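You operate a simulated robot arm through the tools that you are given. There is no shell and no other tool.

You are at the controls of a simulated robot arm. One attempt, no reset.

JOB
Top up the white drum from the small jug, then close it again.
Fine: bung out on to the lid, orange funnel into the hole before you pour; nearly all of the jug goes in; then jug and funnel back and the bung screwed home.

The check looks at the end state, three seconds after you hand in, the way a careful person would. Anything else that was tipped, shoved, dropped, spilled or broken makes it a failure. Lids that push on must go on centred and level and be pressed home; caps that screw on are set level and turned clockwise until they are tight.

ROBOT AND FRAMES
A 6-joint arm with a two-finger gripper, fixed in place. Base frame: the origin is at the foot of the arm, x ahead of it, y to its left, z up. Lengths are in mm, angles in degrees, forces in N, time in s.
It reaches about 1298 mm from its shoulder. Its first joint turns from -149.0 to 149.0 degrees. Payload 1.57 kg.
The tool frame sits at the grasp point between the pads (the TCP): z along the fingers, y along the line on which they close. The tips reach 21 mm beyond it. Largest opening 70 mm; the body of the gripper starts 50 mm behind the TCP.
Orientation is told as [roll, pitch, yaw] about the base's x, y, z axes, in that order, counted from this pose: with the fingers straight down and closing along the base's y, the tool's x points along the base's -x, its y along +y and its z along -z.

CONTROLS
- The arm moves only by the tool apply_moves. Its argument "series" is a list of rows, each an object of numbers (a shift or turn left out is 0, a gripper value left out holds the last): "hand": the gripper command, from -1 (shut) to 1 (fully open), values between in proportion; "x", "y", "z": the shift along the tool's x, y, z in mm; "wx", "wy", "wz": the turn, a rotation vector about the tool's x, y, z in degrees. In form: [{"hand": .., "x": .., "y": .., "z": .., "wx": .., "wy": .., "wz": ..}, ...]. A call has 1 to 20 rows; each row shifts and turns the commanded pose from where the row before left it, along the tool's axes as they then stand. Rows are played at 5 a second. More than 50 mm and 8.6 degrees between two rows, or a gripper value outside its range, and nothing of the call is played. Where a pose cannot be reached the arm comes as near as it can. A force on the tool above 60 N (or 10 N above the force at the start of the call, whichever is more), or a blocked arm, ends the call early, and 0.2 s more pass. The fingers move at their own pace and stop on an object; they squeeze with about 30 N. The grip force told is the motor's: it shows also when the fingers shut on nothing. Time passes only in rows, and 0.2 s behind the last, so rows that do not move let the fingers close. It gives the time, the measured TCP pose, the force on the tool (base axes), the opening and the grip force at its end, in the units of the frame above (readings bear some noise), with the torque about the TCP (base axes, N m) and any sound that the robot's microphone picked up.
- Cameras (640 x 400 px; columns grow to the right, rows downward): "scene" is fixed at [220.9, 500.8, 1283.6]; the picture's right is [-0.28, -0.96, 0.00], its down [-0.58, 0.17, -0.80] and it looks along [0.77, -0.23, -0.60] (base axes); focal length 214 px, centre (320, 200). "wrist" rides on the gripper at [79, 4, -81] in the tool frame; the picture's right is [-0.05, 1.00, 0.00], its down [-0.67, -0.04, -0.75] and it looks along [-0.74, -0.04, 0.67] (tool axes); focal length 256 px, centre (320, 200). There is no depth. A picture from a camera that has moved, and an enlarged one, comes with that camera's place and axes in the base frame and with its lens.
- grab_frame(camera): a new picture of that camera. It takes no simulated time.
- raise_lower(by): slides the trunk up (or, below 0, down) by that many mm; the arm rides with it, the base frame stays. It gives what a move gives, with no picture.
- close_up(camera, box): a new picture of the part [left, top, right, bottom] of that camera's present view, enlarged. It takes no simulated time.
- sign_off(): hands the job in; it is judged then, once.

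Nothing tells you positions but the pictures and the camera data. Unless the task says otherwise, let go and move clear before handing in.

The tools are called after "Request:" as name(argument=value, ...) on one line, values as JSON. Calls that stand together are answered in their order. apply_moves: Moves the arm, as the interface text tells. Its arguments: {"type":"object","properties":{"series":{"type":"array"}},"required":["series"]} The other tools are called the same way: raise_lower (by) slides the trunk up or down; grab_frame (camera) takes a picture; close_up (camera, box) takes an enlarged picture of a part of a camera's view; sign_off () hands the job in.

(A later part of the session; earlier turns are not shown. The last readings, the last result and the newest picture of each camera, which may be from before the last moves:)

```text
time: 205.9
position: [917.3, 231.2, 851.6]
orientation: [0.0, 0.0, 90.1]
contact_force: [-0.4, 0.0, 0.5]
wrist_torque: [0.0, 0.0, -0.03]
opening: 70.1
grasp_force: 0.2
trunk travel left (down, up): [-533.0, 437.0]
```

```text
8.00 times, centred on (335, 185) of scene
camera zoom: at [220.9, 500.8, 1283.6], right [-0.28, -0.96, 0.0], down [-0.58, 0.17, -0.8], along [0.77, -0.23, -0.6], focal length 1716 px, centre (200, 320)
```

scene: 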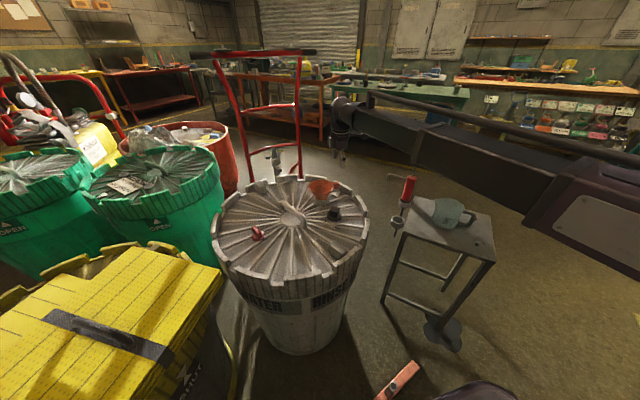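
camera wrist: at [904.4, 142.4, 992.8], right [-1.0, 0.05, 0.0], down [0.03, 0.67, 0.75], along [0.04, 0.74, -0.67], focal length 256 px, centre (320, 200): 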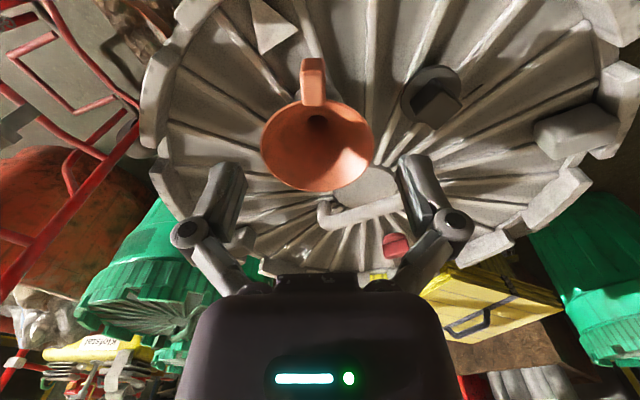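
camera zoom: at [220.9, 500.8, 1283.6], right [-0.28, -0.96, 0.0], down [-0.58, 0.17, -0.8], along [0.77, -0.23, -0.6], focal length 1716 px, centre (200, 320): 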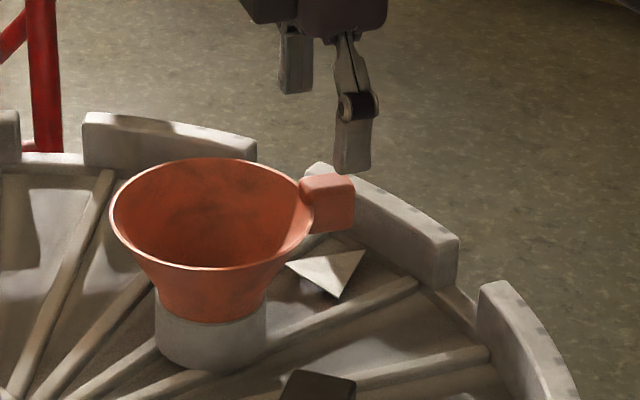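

Request:
apply_moves(series=[{"x": -1.0, "y": 1.0}, {}])

Request:
raise_lower(by=-59)

Request:
grab_frame(camera="wrist")

Request:
apply_moves(series=[{"hand": 0.3}, {"hand": -0.2}, {"hand": -0.6}, {"hand": -1}, {"hand": -1}, {"hand": -1}])

Request:
close_up(camera="scene", box=[305, 160, 365, 210])

```text
time: 206.5
position: [914.6, 232.3, 851.0]
orientation: [0.0, -0.1, 90.2]
contact_force: [0.5, -0.9, -0.3]
wrist_torque: [0.04, -0.03, 0.02]
opening: 70.0
grasp_force: 0.0
trunk travel left (down, up): [-533.0, 437.0]
```

```text
time: 207.5
position: [913.8, 232.7, 793.6]
orientation: [0.1, 0.0, 90.0]
contact_force: [0.3, -0.2, 0.4]
wrist_torque: [-0.01, 0.0, -0.01]
opening: 70.2
grasp_force: 0.0
trunk travel left (down, up): [-474.0, 496.0]
```

```text
taken
camera wrist: at [909.7, 151.8, 873.9], right [-1.0, 0.05, 0.0], down [0.03, 0.67, 0.75], along [0.04, 0.74, -0.67], focal length 256 px, centre (320, 200)
```

wrist: 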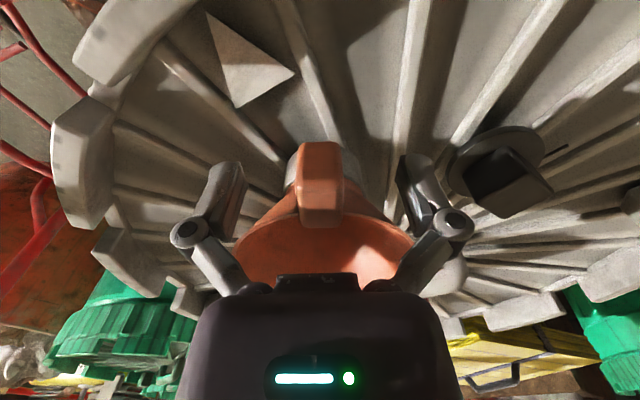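

```text
time: 208.9
position: [914.5, 232.7, 792.2]
orientation: [0.1, 0.0, 90.2]
contact_force: [-0.9, 0.3, 1.0]
wrist_torque: [0.01, 0.04, 0.0]
opening: 16.0
grasp_force: 30.3
trunk travel left (down, up): [-474.0, 496.0]
```

```text
8.00 times, centred on (335, 185) of scene
camera zoom: at [220.9, 500.8, 1283.6], right [-0.28, -0.96, 0.0], down [-0.58, 0.17, -0.8], along [0.77, -0.23, -0.6], focal length 1716 px, centre (200, 320)
```

zoom: 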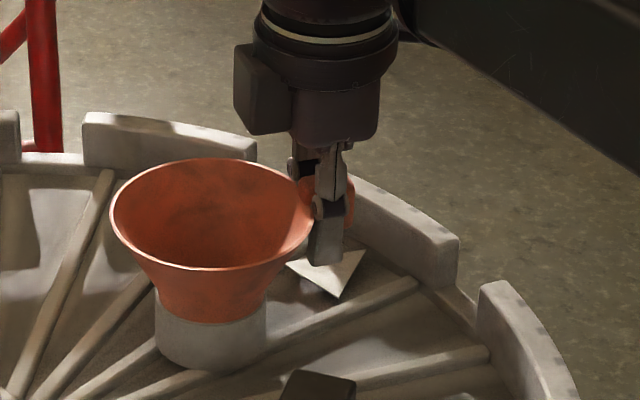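

Request:
raise_lower(by=25)

Request:
close_up(camera="scene", box=[305, 150, 365, 210])

Request:
raise_lower(by=100)

Request:
grab_frame(camera="wrist")

Request:
close_up(camera="scene", box=[290, 110, 400, 210])

```text
time: 209.6
position: [914.8, 231.7, 817.7]
orientation: [0.0, 0.0, 90.1]
contact_force: [0.5, 0.8, -0.1]
wrist_torque: [-0.06, 0.01, -0.02]
opening: 16.3
grasp_force: 30.6
trunk travel left (down, up): [-499.0, 471.0]
```

```text
6.67 times, centred on (335, 180) of scene
camera zoom: at [220.9, 500.8, 1283.6], right [-0.28, -0.96, 0.0], down [-0.58, 0.17, -0.8], along [0.77, -0.23, -0.6], focal length 1430 px, centre (220, 333)
```

zoom: 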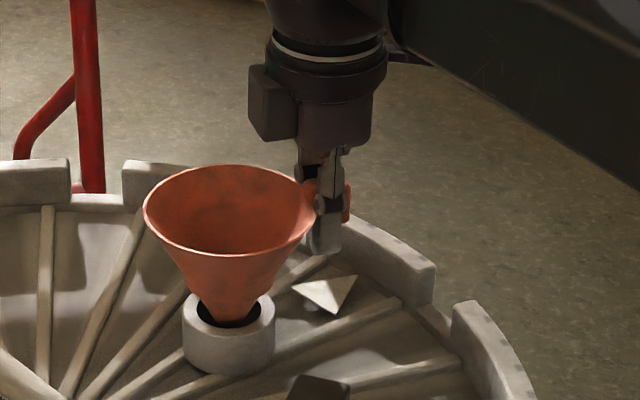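

```text
time: 210.9
position: [915.0, 231.0, 918.3]
orientation: [0.0, 0.0, 90.0]
contact_force: [-0.1, 0.2, 0.4]
wrist_torque: [-0.02, 0.02, 0.0]
opening: 16.0
grasp_force: 30.0
trunk travel left (down, up): [-599.0, 371.0]
```

```text
taken
camera wrist: at [909.9, 151.9, 998.7], right [-1.0, 0.05, 0.0], down [0.03, 0.67, 0.75], along [0.04, 0.74, -0.67], focal length 256 px, centre (320, 200)
```

wrist: 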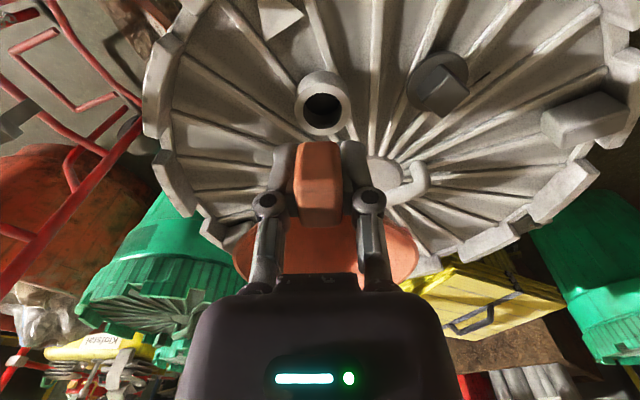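

```text
4.00 times, centred on (345, 160) of scene
camera zoom: at [220.9, 500.8, 1283.6], right [-0.28, -0.96, 0.0], down [-0.58, 0.17, -0.8], along [0.77, -0.23, -0.6], focal length 858 px, centre (220, 360)
```

zoom: 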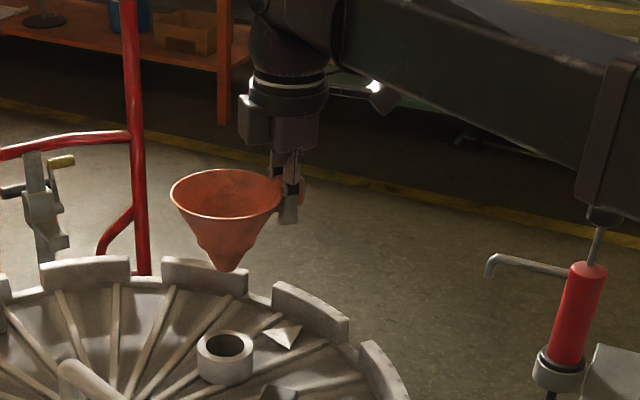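

The funnel is out, and the neck is clear. I'll carry it back to its ring by the reverse route.

Request:
apply_moves(series=[{"wz": 7}, {"wz": 7}, {"wz": 7}, {"wz": 7}, {"wz": 7}, {"wz": 6.6}, {"x": 33.1, "y": -11.2}, {"x": 33.1, "y": -11.2}, {"x": 33.1, "y": -11.2}, {"x": 33.1, "y": -11.2}, {"x": 33.1, "y": -11.2}, {"x": 33.1, "y": -11.2}, {"x": 33.1, "y": -11.2}, {"x": 33.1, "y": -11.2}, {"x": 33.1, "y": -11.2}, {"x": 33.1, "y": -11.2}, {}])

Request:
raise_lower(by=-100)

Request:
grab_frame(camera="wrist")

Request:
close_up(camera="scene", box=[370, 140, 450, 240])

```text
time: 214.5
position: [778.1, -93.1, 918.1]
orientation: [0.0, 0.0, 48.4]
contact_force: [0.2, 0.3, -2.1]
wrist_torque: [-0.01, 0.01, 0.0]
opening: 16.1
grasp_force: 30.1
out of reach, approached as far as the arm can: row 9, 15
trunk travel left (down, up): [-599.0, 371.0]
```

```text
time: 215.8
position: [779.5, -92.0, 817.7]
orientation: [-0.1, -0.1, 48.5]
contact_force: [0.3, 0.9, -0.2]
wrist_torque: [-0.04, 0.03, 0.01]
opening: 15.9
grasp_force: 30.3
trunk travel left (down, up): [-499.0, 471.0]
```

```text
taken
camera wrist: at [723.1, -149.4, 898.9], right [-0.71, 0.7, 0.0], down [0.47, 0.48, 0.75], along [0.52, 0.53, -0.67], focal length 256 px, centre (320, 200)
```

wrist: 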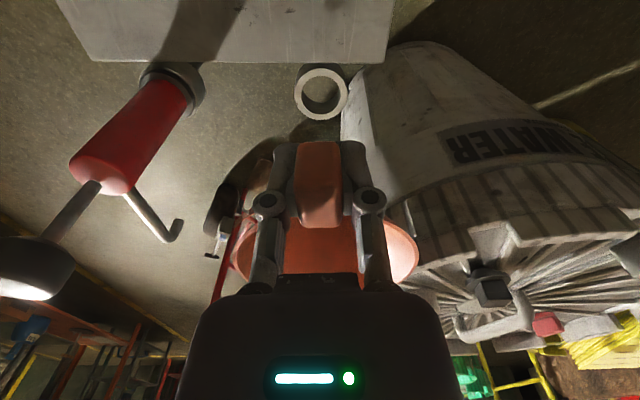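

```text
4.00 times, centred on (410, 190) of scene
camera zoom: at [220.9, 500.8, 1283.6], right [-0.28, -0.96, 0.0], down [-0.58, 0.17, -0.8], along [0.77, -0.23, -0.6], focal length 858 px, centre (-40, 240)
```

zoom: 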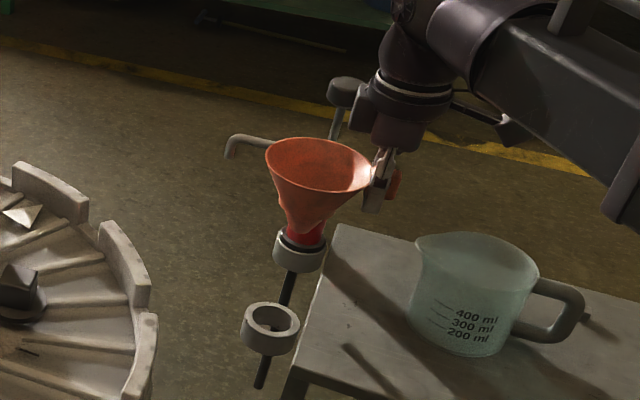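

Request:
close_up(camera="wrist", box=[270, 50, 370, 130])

```text
5.00 times, centred on (320, 90) of wrist
camera zoom: at [723.1, -149.4, 898.9], right [-0.71, 0.7, 0.0], down [0.47, 0.48, 0.75], along [0.52, 0.53, -0.67], focal length 1280 px, centre (320, 750)
```

zoom: 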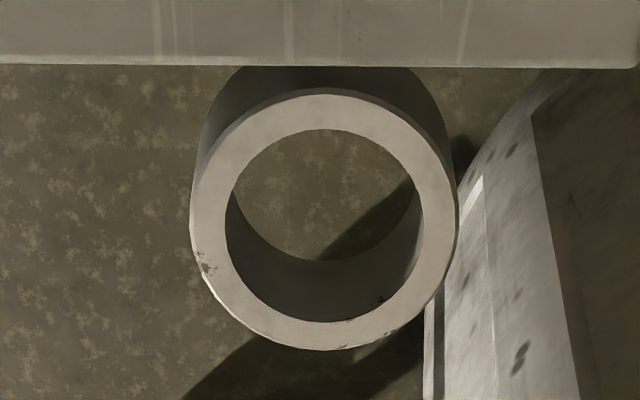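

Request:
raise_lower(by=-60)

Request:
close_up(camera="wrist", box=[270, 70, 370, 150])

Request:
close_up(camera="scene", box=[380, 170, 440, 240])

```text
time: 216.8
position: [779.5, -92.6, 757.3]
orientation: [0.1, 0.0, 48.6]
contact_force: [-0.1, -0.7, -0.2]
wrist_torque: [-0.01, 0.01, 0.0]
opening: 16.4
grasp_force: 29.5
trunk travel left (down, up): [-439.0, 531.0]
```

```text
5.00 times, centred on (320, 110) of wrist
camera zoom: at [723.1, -149.5, 838.9], right [-0.71, 0.7, 0.0], down [0.47, 0.48, 0.75], along [0.52, 0.53, -0.67], focal length 1280 px, centre (320, 650)
```

zoom: 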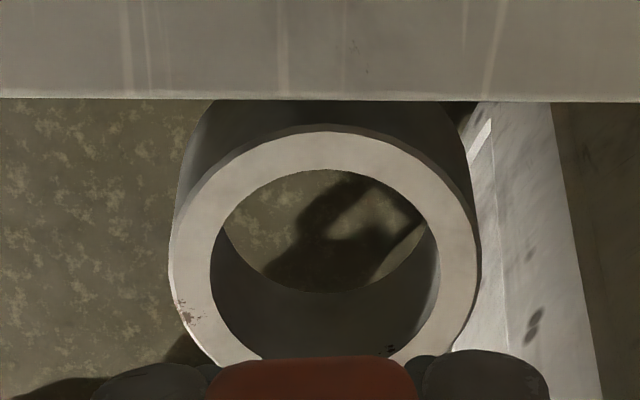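

```text
5.71 times, centred on (410, 205) of scene
camera zoom: at [220.9, 500.8, 1283.6], right [-0.28, -0.96, 0.0], down [-0.58, 0.17, -0.8], along [0.77, -0.23, -0.6], focal length 1226 px, centre (-194, 171)
```

zoom: 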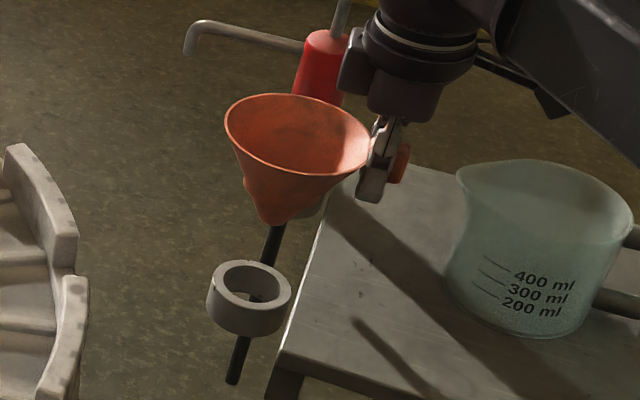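

Request:
apply_moves(series=[{"wz": 3.5, "y": 1.6}, {}])

Request:
raise_lower(by=-48)

Request:
grab_frame(camera="wrist")

Request:
close_up(camera="scene", box=[380, 180, 440, 240])

```text
time: 217.4
position: [779.4, -90.9, 758.5]
orientation: [0.0, 0.0, 44.9]
contact_force: [-0.2, -0.4, -0.1]
wrist_torque: [-0.02, 0.02, 0.01]
opening: 16.2
grasp_force: 30.0
trunk travel left (down, up): [-439.0, 531.0]
```

```text
time: 218.3
position: [779.6, -91.2, 708.5]
orientation: [-0.1, 0.0, 45.0]
contact_force: [0.4, 0.1, -0.2]
wrist_torque: [-0.04, 0.02, 0.03]
opening: 16.3
grasp_force: 29.7
trunk travel left (down, up): [-391.0, 579.0]
```

```text
taken
camera wrist: at [718.7, -145.4, 790.8], right [-0.67, 0.74, 0.0], down [0.5, 0.45, 0.75], along [0.55, 0.5, -0.67], focal length 256 px, centre (320, 200)
```

wrist: 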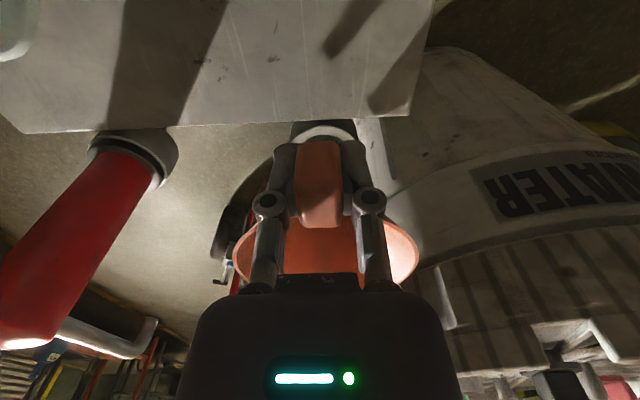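

```text
6.67 times, centred on (410, 210) of scene
camera zoom: at [220.9, 500.8, 1283.6], right [-0.28, -0.96, 0.0], down [-0.58, 0.17, -0.8], along [0.77, -0.23, -0.6], focal length 1430 px, centre (-280, 133)
```

zoom: 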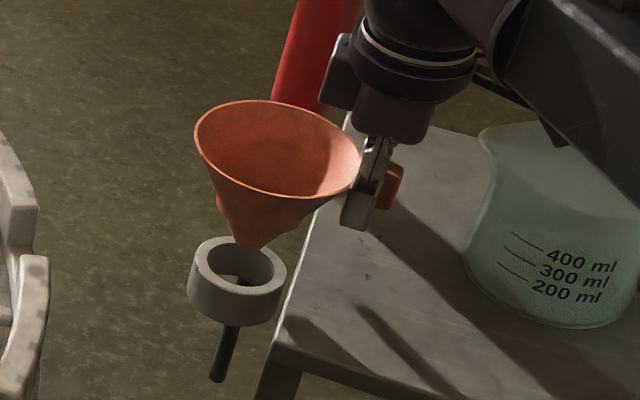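

Request:
raise_lower(by=-33)

Request:
close_up(camera="scene", box=[380, 180, 440, 240])

Request:
raise_lower(by=-8)

```text
time: 219.1
position: [779.2, -92.7, 676.3]
orientation: [0.0, 0.1, 44.9]
contact_force: [0.1, -0.6, -1.0]
wrist_torque: [-0.04, 0.03, -0.01]
opening: 16.1
grasp_force: 29.7
trunk travel left (down, up): [-358.0, 612.0]
```

```text
6.67 times, centred on (410, 210) of scene
camera zoom: at [220.9, 500.8, 1283.6], right [-0.28, -0.96, 0.0], down [-0.58, 0.17, -0.8], along [0.77, -0.23, -0.6], focal length 1430 px, centre (-280, 133)
```

zoom: 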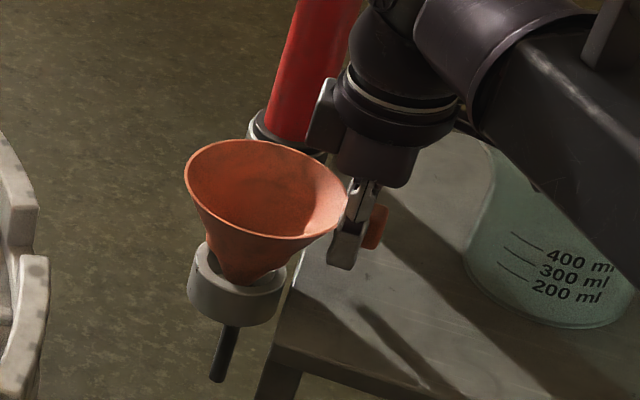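

```text
time: 219.7
position: [779.5, -91.1, 669.3]
orientation: [0.0, -0.1, 45.0]
contact_force: [-0.2, -0.7, -0.4]
wrist_torque: [-0.03, -0.01, 0.0]
opening: 16.3
grasp_force: 30.1
trunk travel left (down, up): [-350.0, 620.0]
```

Request:
raise_lower(by=-5)

Request:
raise_lower(by=-3)

Request:
close_up(camera="scene", box=[380, 180, 440, 240])

```text
time: 220.2
position: [777.7, -91.2, 664.0]
orientation: [0.0, 0.0, 45.0]
contact_force: [-0.1, -0.2, -0.5]
wrist_torque: [-0.02, -0.01, 0.03]
opening: 16.2
grasp_force: 29.4
trunk travel left (down, up): [-345.0, 625.0]
```

```text
time: 220.8
position: [778.6, -91.7, 661.6]
orientation: [0.0, 0.0, 45.0]
contact_force: [0.4, 0.3, -1.9]
wrist_torque: [-0.03, 0.0, -0.01]
opening: 16.3
grasp_force: 30.4
trunk travel left (down, up): [-342.0, 628.0]
```

```text
6.67 times, centred on (410, 210) of scene
camera zoom: at [220.9, 500.8, 1283.6], right [-0.28, -0.96, 0.0], down [-0.58, 0.17, -0.8], along [0.77, -0.23, -0.6], focal length 1430 px, centre (-280, 133)
```

zoom: 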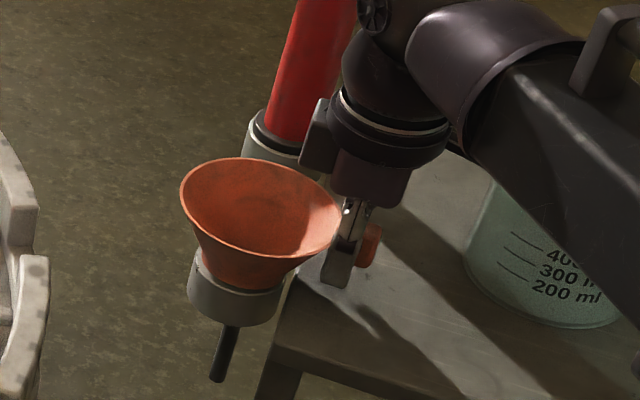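

Request:
raise_lower(by=-2)

Request:
raise_lower(by=-1)

Request:
raise_lower(by=-1)

```text
time: 221.3
position: [778.6, -92.3, 657.8]
orientation: [0.1, 0.1, 45.0]
contact_force: [-0.5, 0.0, 0.5]
wrist_torque: [-0.05, 0.05, 0.0]
opening: 16.3
grasp_force: 29.9
trunk travel left (down, up): [-340.0, 630.0]
```

```text
time: 221.8
position: [778.4, -91.5, 658.6]
orientation: [0.0, 0.0, 44.9]
contact_force: [0.4, 0.3, 0.5]
wrist_torque: [-0.01, -0.03, -0.03]
opening: 16.2
grasp_force: 29.9
trunk travel left (down, up): [-339.0, 631.0]
```

```text
time: 222.3
position: [779.3, -92.2, 657.5]
orientation: [-0.1, 0.0, 44.9]
contact_force: [2.5, -0.8, 13.2]
wrist_torque: [0.34, -0.36, -0.05]
opening: 16.5
grasp_force: 30.3
trunk travel left (down, up): [-338.0, 632.0]
```

The funnel is seated in its ring, with contact at the expected height. I'll release it gently and rise.

Request:
apply_moves(series=[{"hand": -0.45}, {"hand": -0.3}, {"hand": -0.1}, {"hand": 0.3}, {"hand": 0.7}, {"hand": 1}, {"hand": 1}])

Request:
raise_lower(by=60)

Request:
close_up(camera="scene", box=[380, 180, 440, 240])

Request:
close_up(camera="wrist", box=[220, 50, 420, 250])

```text
time: 223.9
position: [779.0, -91.3, 656.8]
orientation: [0.0, 0.0, 44.9]
contact_force: [0.4, -0.3, 0.1]
wrist_torque: [0.0, -0.02, 0.0]
opening: 70.0
grasp_force: 0.1
trunk travel left (down, up): [-338.0, 632.0]
```

```text
time: 224.9
position: [779.3, -91.3, 716.8]
orientation: [0.0, 0.1, 44.9]
contact_force: [-0.4, -0.9, 0.7]
wrist_torque: [0.0, 0.0, 0.02]
opening: 70.0
grasp_force: 0.0
trunk travel left (down, up): [-398.0, 572.0]
```

```text
6.67 times, centred on (410, 210) of scene
camera zoom: at [220.9, 500.8, 1283.6], right [-0.28, -0.96, 0.0], down [-0.58, 0.17, -0.8], along [0.77, -0.23, -0.6], focal length 1430 px, centre (-280, 133)
```

zoom: 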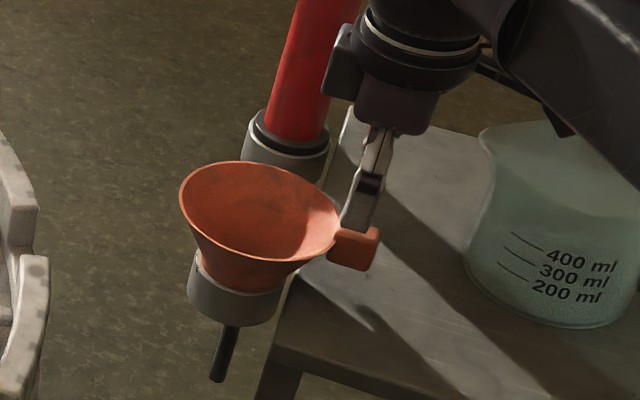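

```text
2.00 times, centred on (320, 150) of wrist
camera zoom: at [718.7, -145.3, 797.8], right [-0.67, 0.74, 0.0], down [0.5, 0.45, 0.75], along [0.55, 0.5, -0.67], focal length 512 px, centre (320, 300)
```

zoom: 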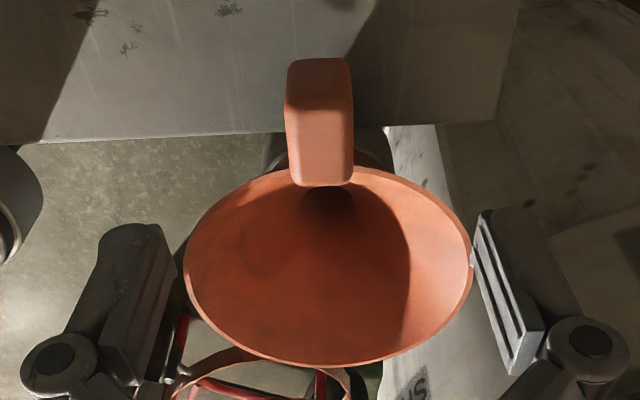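

The funnel is back in its ring, sitting as before. Next is the bung: I'll move over it and turn to a high yaw so there is plenty of clockwise travel.

Request:
raise_lower(by=185)

Request:
apply_moves(series=[{"x": -27.1, "y": 24.1}, {"x": -27.1, "y": 24.1}, {"x": -27.1, "y": 24.1}, {"x": -27.1, "y": 24.1}, {"x": -27.1, "y": 24.1}, {"x": -27.1, "y": 24.1}, {"x": -27.1, "y": 24.1}, {"x": -27.1, "y": 24.1}, {"x": -27.1, "y": 24.1}, {"x": -27.1, "y": 24.1}, {}])

Request:
apply_moves(series=[{"wz": -8.28}, {"wz": -8.28}, {"wz": -8.28}, {"wz": -8.28}, {"wz": -8.28}, {"wz": -8.28}, {"wz": -8.28}, {"wz": -8.28}, {"wz": -8.28}, {"wz": -8.28}, {"wz": -8.28}, {"wz": -8.28}, {}])

Request:
grab_frame(camera="wrist")

Request:
close_up(camera="scene", box=[300, 180, 380, 250])

```text
time: 226.9
position: [778.9, -90.5, 901.9]
orientation: [0.0, 0.1, 44.9]
contact_force: [0.3, 1.1, 0.5]
wrist_torque: [0.01, -0.01, -0.03]
opening: 70.0
grasp_force: 0.0
trunk travel left (down, up): [-583.0, 387.0]
```

```text
time: 229.3
position: [797.3, 271.1, 901.7]
orientation: [0.1, 0.0, 45.0]
contact_force: [0.7, -0.4, 0.2]
wrist_torque: [-0.03, -0.02, 0.04]
opening: 69.8
grasp_force: 0.0
trunk travel left (down, up): [-583.0, 387.0]
```

```text
time: 232.1
position: [800.8, 271.6, 901.9]
orientation: [-0.1, -0.1, 144.5]
contact_force: [-0.2, -0.2, -0.1]
wrist_torque: [0.0, 0.0, 0.0]
opening: 70.1
grasp_force: 0.1
trunk travel left (down, up): [-583.0, 387.0]
```

```text
taken
camera wrist: at [861.4, 220.3, 982.9], right [-0.62, -0.78, 0.0], down [-0.52, 0.42, 0.74], along [-0.58, 0.46, -0.67], focal length 256 px, centre (320, 200)
```

wrist: 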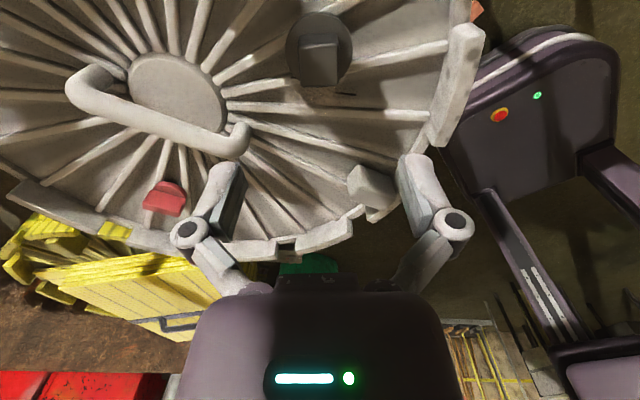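

```text
5.71 times, centred on (340, 215) of scene
camera zoom: at [220.9, 500.8, 1283.6], right [-0.28, -0.96, 0.0], down [-0.58, 0.17, -0.8], along [0.77, -0.23, -0.6], focal length 1226 px, centre (206, 114)
```

zoom: 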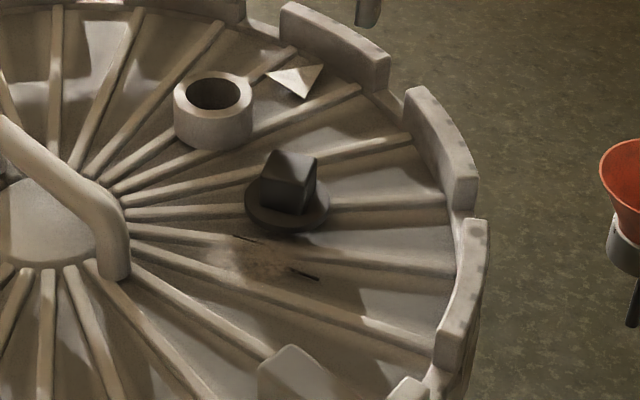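

Request:
raise_lower(by=-75)

Request:
close_up(camera="wrist", box=[220, 0, 420, 170])

```text
time: 233.3
position: [799.5, 270.8, 826.8]
orientation: [0.0, -0.1, 144.4]
contact_force: [0.9, -0.1, -0.4]
wrist_torque: [0.01, 0.0, -0.01]
opening: 69.9
grasp_force: 0.1
trunk travel left (down, up): [-508.0, 462.0]
```

```text
2.35 times, centred on (320, 85) of wrist
camera zoom: at [861.2, 220.2, 908.0], right [-0.63, -0.78, 0.0], down [-0.52, 0.42, 0.74], along [-0.58, 0.47, -0.67], focal length 602 px, centre (320, 471)
```

zoom: 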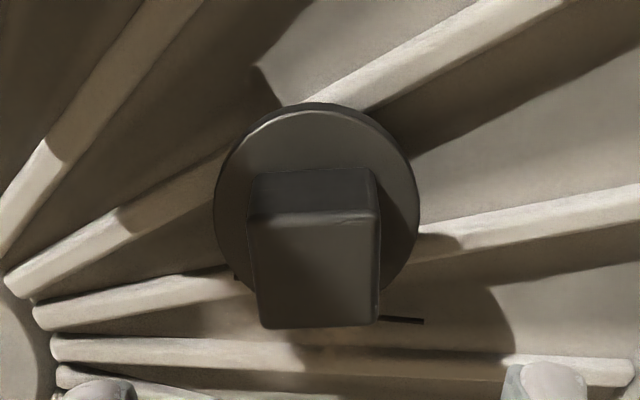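

Request:
apply_moves(series=[{"x": 2.0, "y": -0.6}, {}])

Request:
raise_lower(by=-56)

Request:
apply_moves(series=[{"hand": 0.4}, {"hand": 0}, {"hand": -0.4}, {"hand": -0.8}, {"hand": -1}, {"hand": -1}, {"hand": -1}])

Request:
grab_frame(camera="wrist")

Request:
close_up(camera="scene", box=[300, 180, 380, 250])

```text
time: 233.9
position: [800.5, 270.1, 828.2]
orientation: [0.0, 0.0, 144.4]
contact_force: [0.3, -0.5, 0.1]
wrist_torque: [0.0, -0.02, 0.01]
opening: 70.1
grasp_force: 0.0
trunk travel left (down, up): [-508.0, 462.0]
```

```text
time: 234.8
position: [802.6, 270.4, 770.6]
orientation: [0.0, 0.0, 144.4]
contact_force: [0.0, 0.6, 0.7]
wrist_torque: [0.02, 0.0, 0.03]
opening: 69.7
grasp_force: 0.1
trunk travel left (down, up): [-452.0, 518.0]
```

```text
time: 236.4
position: [801.4, 269.4, 771.6]
orientation: [-0.1, 0.0, 144.4]
contact_force: [0.4, 0.2, 1.5]
wrist_torque: [-0.03, 0.0, 0.0]
opening: 31.2
grasp_force: 30.0
trunk travel left (down, up): [-452.0, 518.0]
```

```text
taken
camera wrist: at [862.8, 219.0, 852.0], right [-0.63, -0.78, 0.0], down [-0.52, 0.42, 0.74], along [-0.58, 0.47, -0.67], focal length 256 px, centre (320, 200)
```

wrist: 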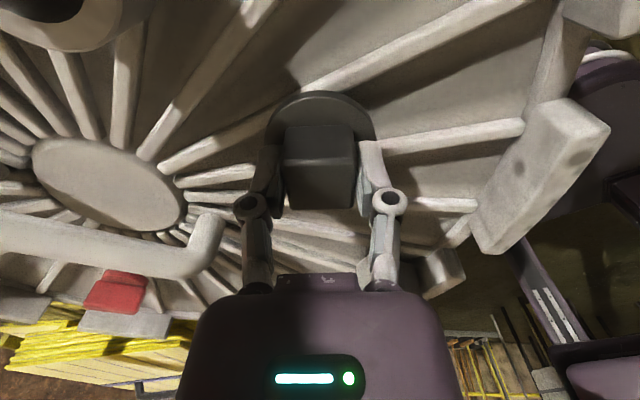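

```text
5.71 times, centred on (340, 215) of scene
camera zoom: at [220.9, 500.8, 1283.6], right [-0.28, -0.96, 0.0], down [-0.58, 0.17, -0.8], along [0.77, -0.23, -0.6], focal length 1226 px, centre (206, 114)
```

zoom: 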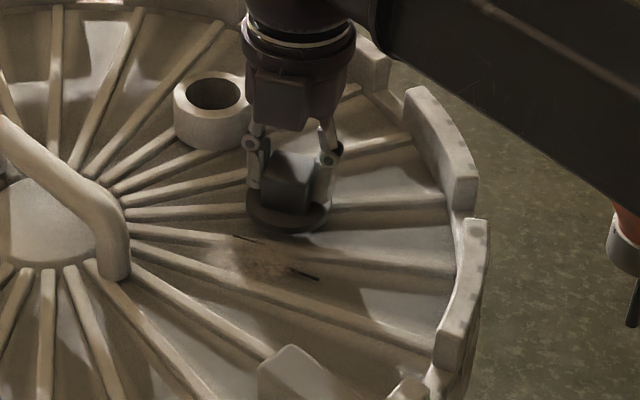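

Request:
raise_lower(by=60)

Request:
close_up(camera="scene", box=[300, 170, 380, 240])

Request:
raise_lower(by=30)

Request:
apply_moves(series=[{"x": 19.8, "y": -20.45}, {"x": 19.8, "y": -20.45}, {"x": 19.8, "y": -20.45}, {"x": 19.8, "y": -20.45}, {}])

Request:
apply_moves(series=[{"wz": -8}, {"wz": -8}, {"wz": -8}, {"wz": -8}, {"wz": -7}, {}])

Request:
grab_frame(camera="wrist")

Request:
close_up(camera="scene", box=[290, 140, 370, 210])

```text
time: 237.4
position: [802.1, 271.0, 830.9]
orientation: [-0.1, 0.0, 144.4]
contact_force: [0.0, 0.1, -0.4]
wrist_torque: [0.0, 0.02, -0.01]
opening: 31.4
grasp_force: 30.3
trunk travel left (down, up): [-512.0, 458.0]
```

```text
5.71 times, centred on (340, 205) of scene
camera zoom: at [220.9, 500.8, 1283.6], right [-0.28, -0.96, 0.0], down [-0.58, 0.17, -0.8], along [0.77, -0.23, -0.6], focal length 1226 px, centre (206, 171)
```

zoom: 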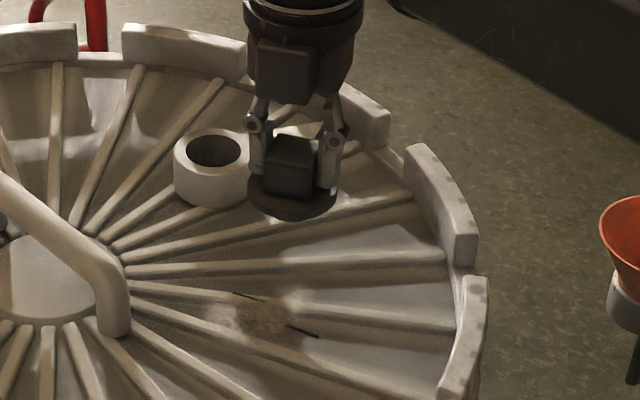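

```text
time: 238.2
position: [802.4, 270.7, 861.1]
orientation: [-0.1, 0.0, 144.4]
contact_force: [0.6, -0.3, -0.2]
wrist_torque: [-0.02, 0.0, 0.0]
opening: 30.8
grasp_force: 29.7
trunk travel left (down, up): [-542.0, 428.0]
```

```text
time: 239.4
position: [914.2, 291.3, 860.7]
orientation: [-0.1, 0.0, 144.3]
contact_force: [0.1, -1.2, 0.0]
wrist_torque: [0.02, -0.01, -0.02]
opening: 31.2
grasp_force: 30.5
trunk travel left (down, up): [-542.0, 428.0]
```

```text
time: 240.8
position: [914.2, 290.7, 860.1]
orientation: [0.1, 0.1, -176.6]
contact_force: [0.6, 0.1, -0.2]
wrist_torque: [0.0, 0.01, 0.0]
opening: 31.0
grasp_force: 29.6
trunk travel left (down, up): [-542.0, 428.0]
```

```text
taken
camera wrist: at [992.1, 289.9, 941.8], right [0.01, -1.0, 0.0], down [-0.67, 0.0, 0.74], along [-0.74, -0.01, -0.67], focal length 256 px, centre (320, 200)
```

wrist: 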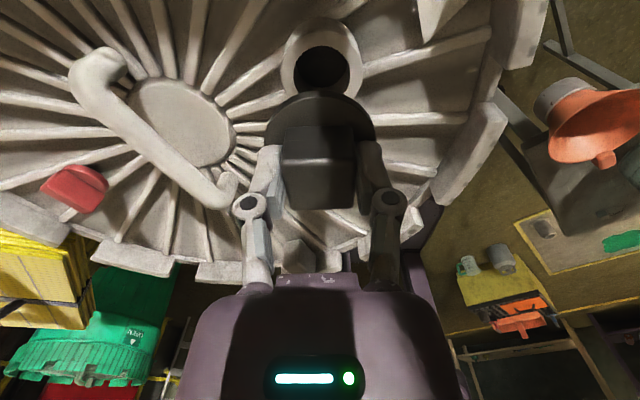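

```text
5.71 times, centred on (330, 175) of scene
camera zoom: at [220.9, 500.8, 1283.6], right [-0.28, -0.96, 0.0], down [-0.58, 0.17, -0.8], along [0.77, -0.23, -0.6], focal length 1226 px, centre (263, 343)
```

zoom: 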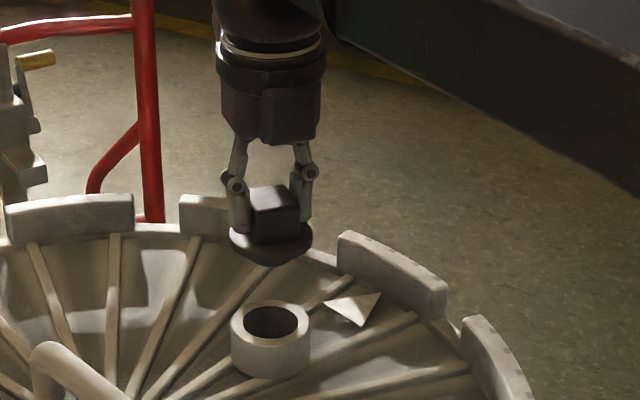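

Request:
apply_moves(series=[{"x": -1.0, "y": 0.5}, {}])

Request:
raise_lower(by=-46)

Request:
close_up(camera="scene", box=[290, 160, 370, 210])

Request:
grab_frame(camera="wrist")

```text
time: 241.4
position: [915.0, 289.3, 861.2]
orientation: [0.0, 0.1, -176.6]
contact_force: [-0.2, 0.0, -0.7]
wrist_torque: [-0.03, 0.0, -0.02]
opening: 31.1
grasp_force: 30.4
trunk travel left (down, up): [-542.0, 428.0]
```

```text
time: 242.3
position: [913.6, 290.7, 814.2]
orientation: [0.0, 0.0, -176.6]
contact_force: [0.2, 0.3, -0.7]
wrist_torque: [-0.03, 0.0, -0.02]
opening: 31.0
grasp_force: 30.1
trunk travel left (down, up): [-496.0, 474.0]
```

```text
8.00 times, centred on (330, 185) of scene
camera zoom: at [220.9, 500.8, 1283.6], right [-0.28, -0.96, 0.0], down [-0.58, 0.17, -0.8], along [0.77, -0.23, -0.6], focal length 1716 px, centre (240, 320)
```

zoom: 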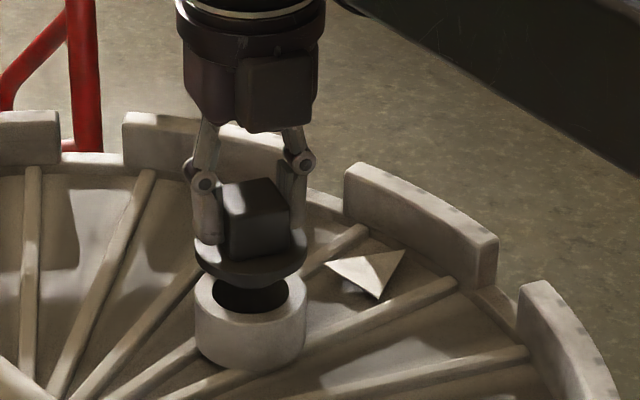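

```text
taken
camera wrist: at [992.2, 289.7, 895.9], right [0.01, -1.0, 0.0], down [-0.67, 0.0, 0.74], along [-0.74, 0.0, -0.67], focal length 256 px, centre (320, 200)
```

wrist: 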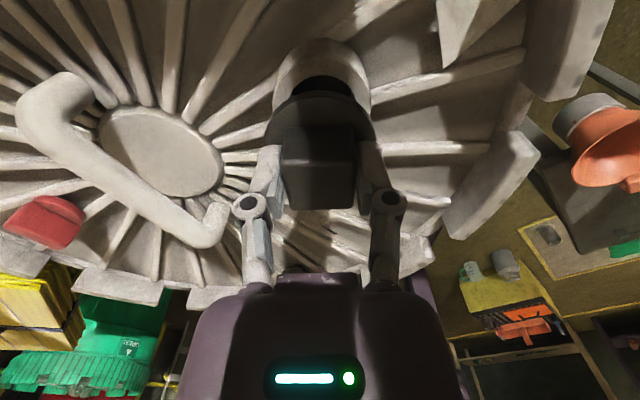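

Request:
apply_moves(series=[{"y": -0.7}, {}])

Request:
raise_lower(by=-14)

Request:
close_up(camera="scene", box=[290, 160, 370, 210])

Request:
raise_lower(by=-5)

Request:
raise_lower(by=-3)

```text
time: 242.9
position: [914.4, 291.4, 815.0]
orientation: [0.0, 0.1, -176.4]
contact_force: [-0.7, 0.5, -0.2]
wrist_torque: [0.0, 0.02, 0.0]
opening: 31.0
grasp_force: 29.9
trunk travel left (down, up): [-496.0, 474.0]
```

```text
time: 243.5
position: [913.1, 290.6, 801.9]
orientation: [0.1, -0.1, -176.5]
contact_force: [0.2, -0.6, -0.2]
wrist_torque: [0.03, -0.02, -0.03]
opening: 31.0
grasp_force: 30.0
trunk travel left (down, up): [-482.0, 488.0]
```

```text
8.00 times, centred on (330, 185) of scene
camera zoom: at [220.9, 500.8, 1283.6], right [-0.28, -0.96, 0.0], down [-0.58, 0.17, -0.8], along [0.77, -0.23, -0.6], focal length 1716 px, centre (240, 320)
```

zoom: 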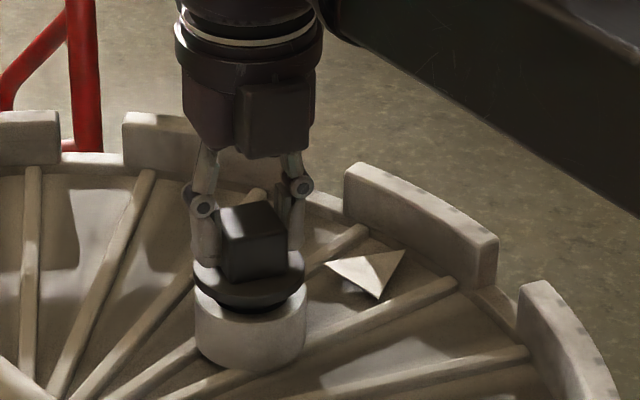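

```text
time: 244.0
position: [914.7, 290.5, 796.8]
orientation: [0.0, 0.1, -176.6]
contact_force: [0.6, 0.0, 0.2]
wrist_torque: [-0.02, -0.02, 0.01]
opening: 31.3
grasp_force: 30.1
trunk travel left (down, up): [-477.0, 493.0]
```

```text
time: 244.5
position: [914.5, 292.3, 793.5]
orientation: [-0.1, 0.0, -176.5]
contact_force: [0.4, 0.2, -0.8]
wrist_torque: [-0.02, 0.02, -0.01]
opening: 31.1
grasp_force: 30.0
trunk travel left (down, up): [-474.0, 496.0]
```

Request:
apply_moves(series=[{"y": 0.4}, {}])

Request:
raise_lower(by=-3)

Request:
raise_lower(by=-2)

Request:
close_up(camera="scene", box=[290, 160, 370, 210])

```text
time: 245.1
position: [914.0, 290.8, 793.4]
orientation: [0.1, 0.0, -176.7]
contact_force: [-0.3, 0.1, -0.9]
wrist_torque: [-0.01, 0.0, 0.01]
opening: 31.1
grasp_force: 29.9
trunk travel left (down, up): [-474.0, 496.0]
```

```text
time: 245.7
position: [914.5, 290.9, 789.3]
orientation: [-0.1, 0.1, -176.5]
contact_force: [0.2, 0.0, -0.9]
wrist_torque: [0.01, -0.02, 0.02]
opening: 31.1
grasp_force: 30.6
trunk travel left (down, up): [-471.0, 499.0]
```

```text
time: 246.2
position: [913.4, 290.1, 788.1]
orientation: [0.0, 0.0, -176.7]
contact_force: [1.2, -0.5, -0.3]
wrist_torque: [-0.01, -0.02, 0.0]
opening: 31.2
grasp_force: 29.6
trunk travel left (down, up): [-469.0, 501.0]
```

```text
8.00 times, centred on (330, 185) of scene
camera zoom: at [220.9, 500.8, 1283.6], right [-0.28, -0.96, 0.0], down [-0.58, 0.17, -0.8], along [0.77, -0.23, -0.6], focal length 1716 px, centre (240, 320)
```

zoom: 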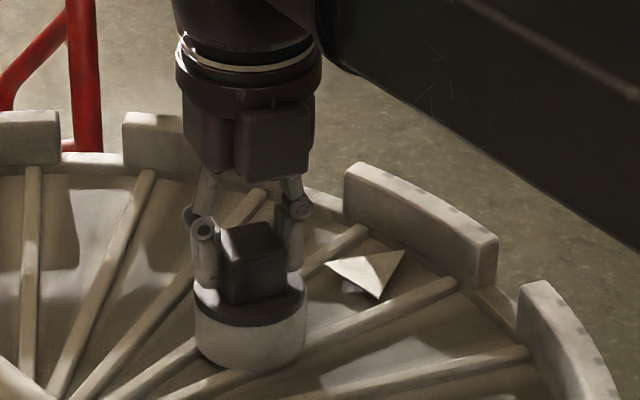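

Request:
raise_lower(by=-1)

Request:
raise_lower(by=-1)

Request:
raise_lower(by=-1)

Request:
raise_lower(by=-1)

```text
time: 246.7
position: [914.7, 290.6, 787.6]
orientation: [0.0, 0.0, -176.7]
contact_force: [1.6, -0.7, -0.3]
wrist_torque: [0.01, -0.01, 0.01]
opening: 30.9
grasp_force: 29.5
trunk travel left (down, up): [-468.0, 502.0]
```

```text
time: 247.2
position: [913.5, 290.5, 786.1]
orientation: [0.1, 0.2, -176.7]
contact_force: [3.6, -1.1, 7.9]
wrist_torque: [-0.05, -0.01, 0.01]
opening: 31.2
grasp_force: 30.3
trunk travel left (down, up): [-467.0, 503.0]
```

```text
time: 247.7
position: [914.4, 290.4, 786.8]
orientation: [-0.1, 0.3, -176.7]
contact_force: [11.3, 0.6, 21.2]
wrist_torque: [-0.02, 0.05, 0.0]
opening: 31.1
grasp_force: 29.6
trunk travel left (down, up): [-466.0, 504.0]
```

```text
time: 248.2
position: [913.1, 290.5, 784.9]
orientation: [-0.1, 0.2, -176.7]
contact_force: [13.1, 1.9, 24.9]
wrist_torque: [0.04, -0.28, 0.01]
opening: 31.1
grasp_force: 29.7
trunk travel left (down, up): [-465.0, 505.0]
```

Thread contact is at TCP z ≈ 786. A lateral force in +x says I should shift about 1 mm that way. I'll ease off, shift, and start turning clockwise.

Request:
raise_lower(by=1)

Request:
apply_moves(series=[{"x": 1.0}, {}])

```text
time: 248.7
position: [912.7, 290.7, 785.8]
orientation: [0.0, 0.1, -176.6]
contact_force: [9.2, 0.9, 13.8]
wrist_torque: [0.01, -0.47, 0.01]
opening: 31.1
grasp_force: 29.7
trunk travel left (down, up): [-466.0, 504.0]
```

```text
time: 249.3
position: [914.4, 290.9, 785.8]
orientation: [0.1, -0.2, -176.7]
contact_force: [-2.6, -1.5, 4.8]
wrist_torque: [-0.03, -0.06, -0.02]
opening: 31.2
grasp_force: 29.7
trunk travel left (down, up): [-466.0, 504.0]
```

Request:
apply_moves(series=[{"wz": 6}, {"wz": 6}, {"wz": 6}, {"wz": 6}, {"wz": 6}, {}])

Request:
close_up(camera="scene", box=[290, 160, 370, 210])

```text
time: 250.7
position: [915.3, 291.8, 784.9]
orientation: [0.0, 0.0, 153.2]
contact_force: [0.1, 0.0, 5.2]
wrist_torque: [-0.03, -0.01, -0.1]
opening: 31.0
grasp_force: 30.2
trunk travel left (down, up): [-466.0, 504.0]
```

```text
8.00 times, centred on (330, 185) of scene
camera zoom: at [220.9, 500.8, 1283.6], right [-0.28, -0.96, 0.0], down [-0.58, 0.17, -0.8], along [0.77, -0.23, -0.6], focal length 1716 px, centre (240, 320)
```

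zoom: 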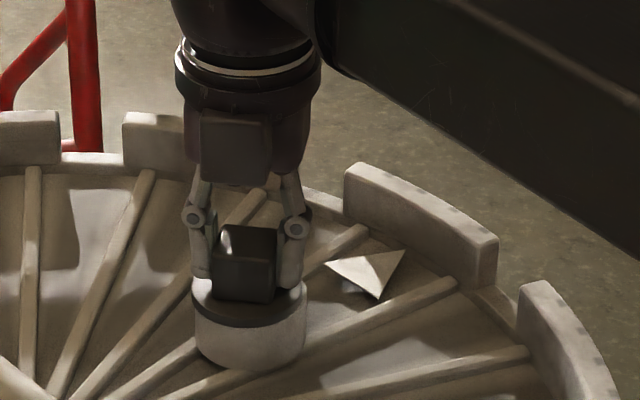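

Request:
apply_moves(series=[{"wz": 8}, {"wz": 8}, {"wz": 8}, {"wz": 8}, {"wz": 8}, {}])

Request:
raise_lower(by=-1)

Request:
apply_moves(series=[{"wz": 8}, {"wz": 8}, {"wz": 8}, {"wz": 8}, {"wz": 8}, {}])

Request:
close_up(camera="scene", box=[290, 160, 370, 210])

```text
time: 252.1
position: [913.7, 290.4, 784.4]
orientation: [-0.1, -0.1, 113.2]
contact_force: [1.6, -0.3, 6.5]
wrist_torque: [-0.06, -0.04, -0.09]
opening: 31.1
grasp_force: 30.5
trunk travel left (down, up): [-466.0, 504.0]
```

```text
time: 252.6
position: [913.2, 291.1, 785.4]
orientation: [-0.2, 0.0, 113.2]
contact_force: [6.8, -0.1, 15.4]
wrist_torque: [-0.05, -0.03, -0.01]
opening: 31.1
grasp_force: 29.9
trunk travel left (down, up): [-465.0, 505.0]
```

```text
time: 254.0
position: [914.1, 289.5, 784.1]
orientation: [-0.2, -0.1, 73.2]
contact_force: [2.8, -0.1, 12.6]
wrist_torque: [0.02, -0.04, -0.03]
opening: 30.9
grasp_force: 30.2
trunk travel left (down, up): [-465.0, 505.0]
```

```text
8.00 times, centred on (330, 185) of scene
camera zoom: at [220.9, 500.8, 1283.6], right [-0.28, -0.96, 0.0], down [-0.58, 0.17, -0.8], along [0.77, -0.23, -0.6], focal length 1716 px, centre (240, 320)
```

zoom: 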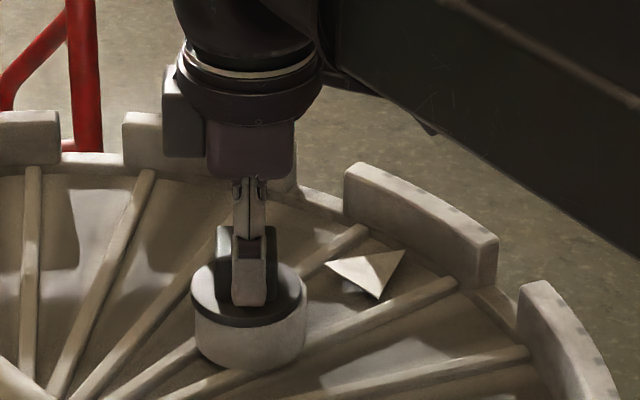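

Request:
close_up(camera="scene", box=[310, 180, 345, 210])

Request:
grab_frame(camera="wrist")

```text
13.33 times, centred on (328, 195) of scene
camera zoom: at [220.9, 500.8, 1283.6], right [-0.28, -0.96, 0.0], down [-0.58, 0.17, -0.8], along [0.77, -0.23, -0.6], focal length 2860 px, centre (220, 267)
```

zoom: 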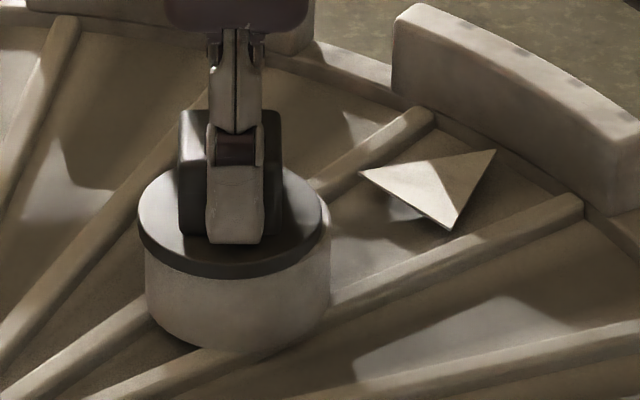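

```text
taken
camera wrist: at [885.3, 214.8, 865.8], right [-0.94, 0.34, 0.0], down [0.23, 0.63, 0.75], along [0.25, 0.7, -0.67], focal length 256 px, centre (320, 200)
```

wrist: 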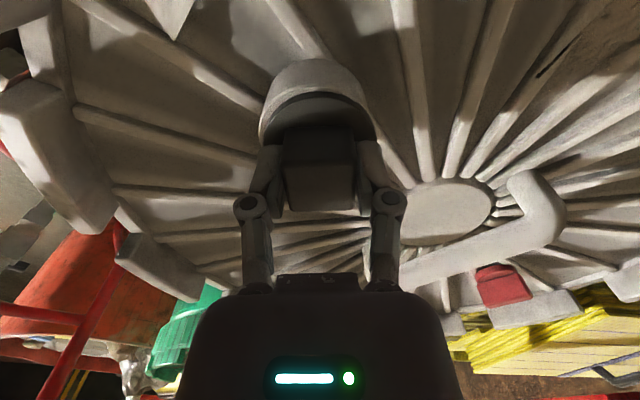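

Request:
apply_moves(series=[{"x": 1.0}, {}])

Request:
close_up(camera="scene", box=[310, 180, 345, 210])

```text
time: 254.6
position: [912.9, 289.8, 785.3]
orientation: [-0.1, -0.1, 73.4]
contact_force: [1.5, 6.0, 13.8]
wrist_torque: [0.12, -0.08, 0.01]
opening: 31.3
grasp_force: 29.8
trunk travel left (down, up): [-465.0, 505.0]
```

```text
13.33 times, centred on (328, 195) of scene
camera zoom: at [220.9, 500.8, 1283.6], right [-0.28, -0.96, 0.0], down [-0.58, 0.17, -0.8], along [0.77, -0.23, -0.6], focal length 2860 px, centre (220, 267)
```

zoom: 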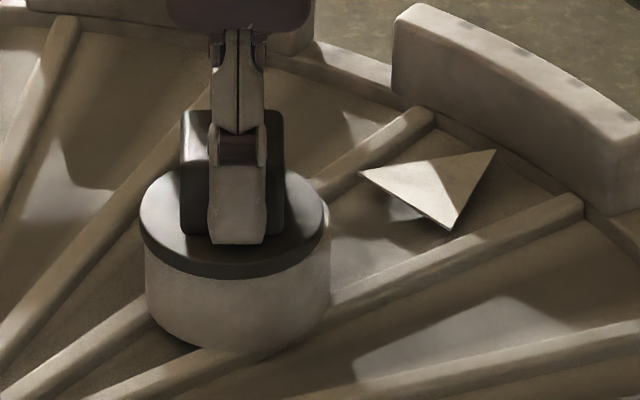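

The bung is leaning a few degrees along the axis the pads don't control. I'll release it in the hole, rotate 90°, and regrip so the pads square it up in that direction.

Request:
raise_lower(by=1)

Request:
apply_moves(series=[{"x": -0.6, "hand": -0.6}, {"hand": -0.3}, {"hand": 0}, {"hand": 0.5}, {"hand": 1}, {"hand": 1}])

Request:
close_up(camera="scene", box=[310, 180, 345, 210])

Request:
raise_lower(by=40)

Request:
close_up(camera="scene", box=[310, 180, 345, 210])

Request:
close_up(camera="wrist", box=[240, 0, 400, 130])

```text
time: 255.2
position: [914.1, 287.5, 785.3]
orientation: [-0.2, 0.1, 73.3]
contact_force: [7.9, -5.4, 11.4]
wrist_torque: [-0.23, -0.29, -0.05]
opening: 30.9
grasp_force: 29.6
trunk travel left (down, up): [-466.0, 504.0]
```

```text
time: 256.6
position: [913.3, 290.3, 784.4]
orientation: [0.0, -0.1, 73.3]
contact_force: [-0.2, 0.6, 0.1]
wrist_torque: [0.0, -0.04, -0.01]
opening: 70.2
grasp_force: 0.1
trunk travel left (down, up): [-466.0, 504.0]
```

```text
13.33 times, centred on (328, 195) of scene
camera zoom: at [220.9, 500.8, 1283.6], right [-0.28, -0.96, 0.0], down [-0.58, 0.17, -0.8], along [0.77, -0.23, -0.6], focal length 2860 px, centre (220, 267)
```

zoom: 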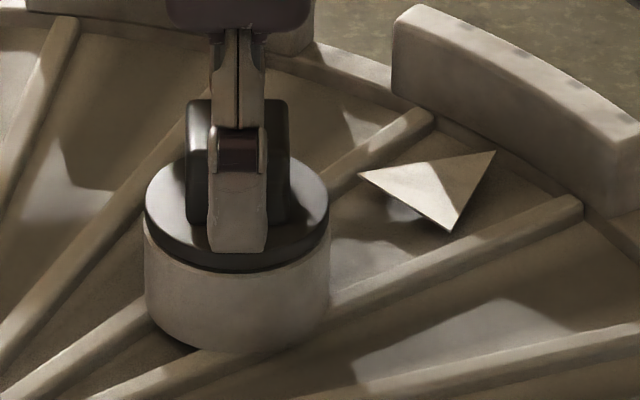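

```text
time: 257.4
position: [914.1, 290.1, 825.6]
orientation: [-0.1, 0.0, 73.4]
contact_force: [0.6, 0.1, -0.2]
wrist_torque: [0.02, -0.01, 0.0]
opening: 69.7
grasp_force: 0.2
trunk travel left (down, up): [-506.0, 464.0]
```

```text
13.33 times, centred on (328, 195) of scene
camera zoom: at [220.9, 500.8, 1283.6], right [-0.28, -0.96, 0.0], down [-0.58, 0.17, -0.8], along [0.77, -0.23, -0.6], focal length 2860 px, centre (220, 267)
```

zoom: 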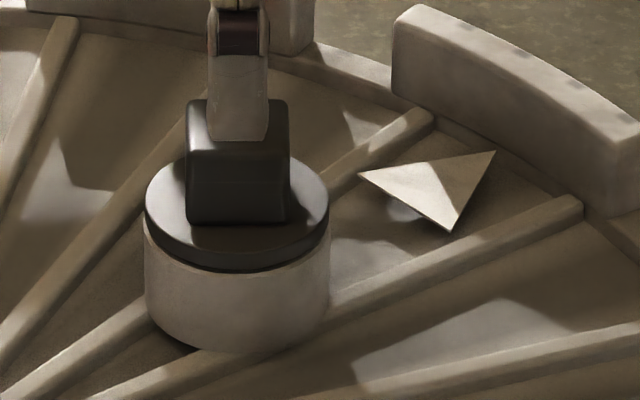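

```text
3.08 times, centred on (320, 65) of wrist
camera zoom: at [885.7, 214.2, 905.8], right [-0.94, 0.34, 0.0], down [0.22, 0.63, 0.75], along [0.25, 0.7, -0.67], focal length 788 px, centre (320, 615)
```

zoom: 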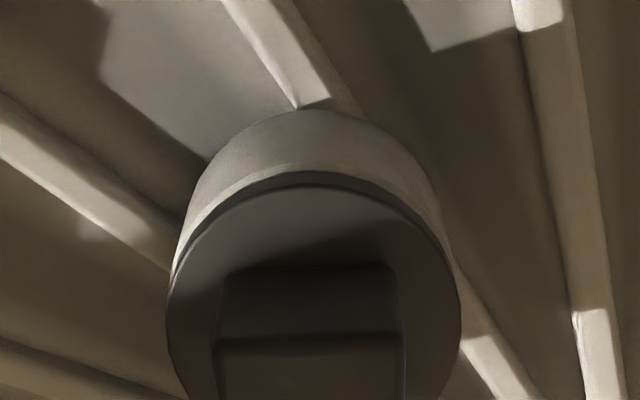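

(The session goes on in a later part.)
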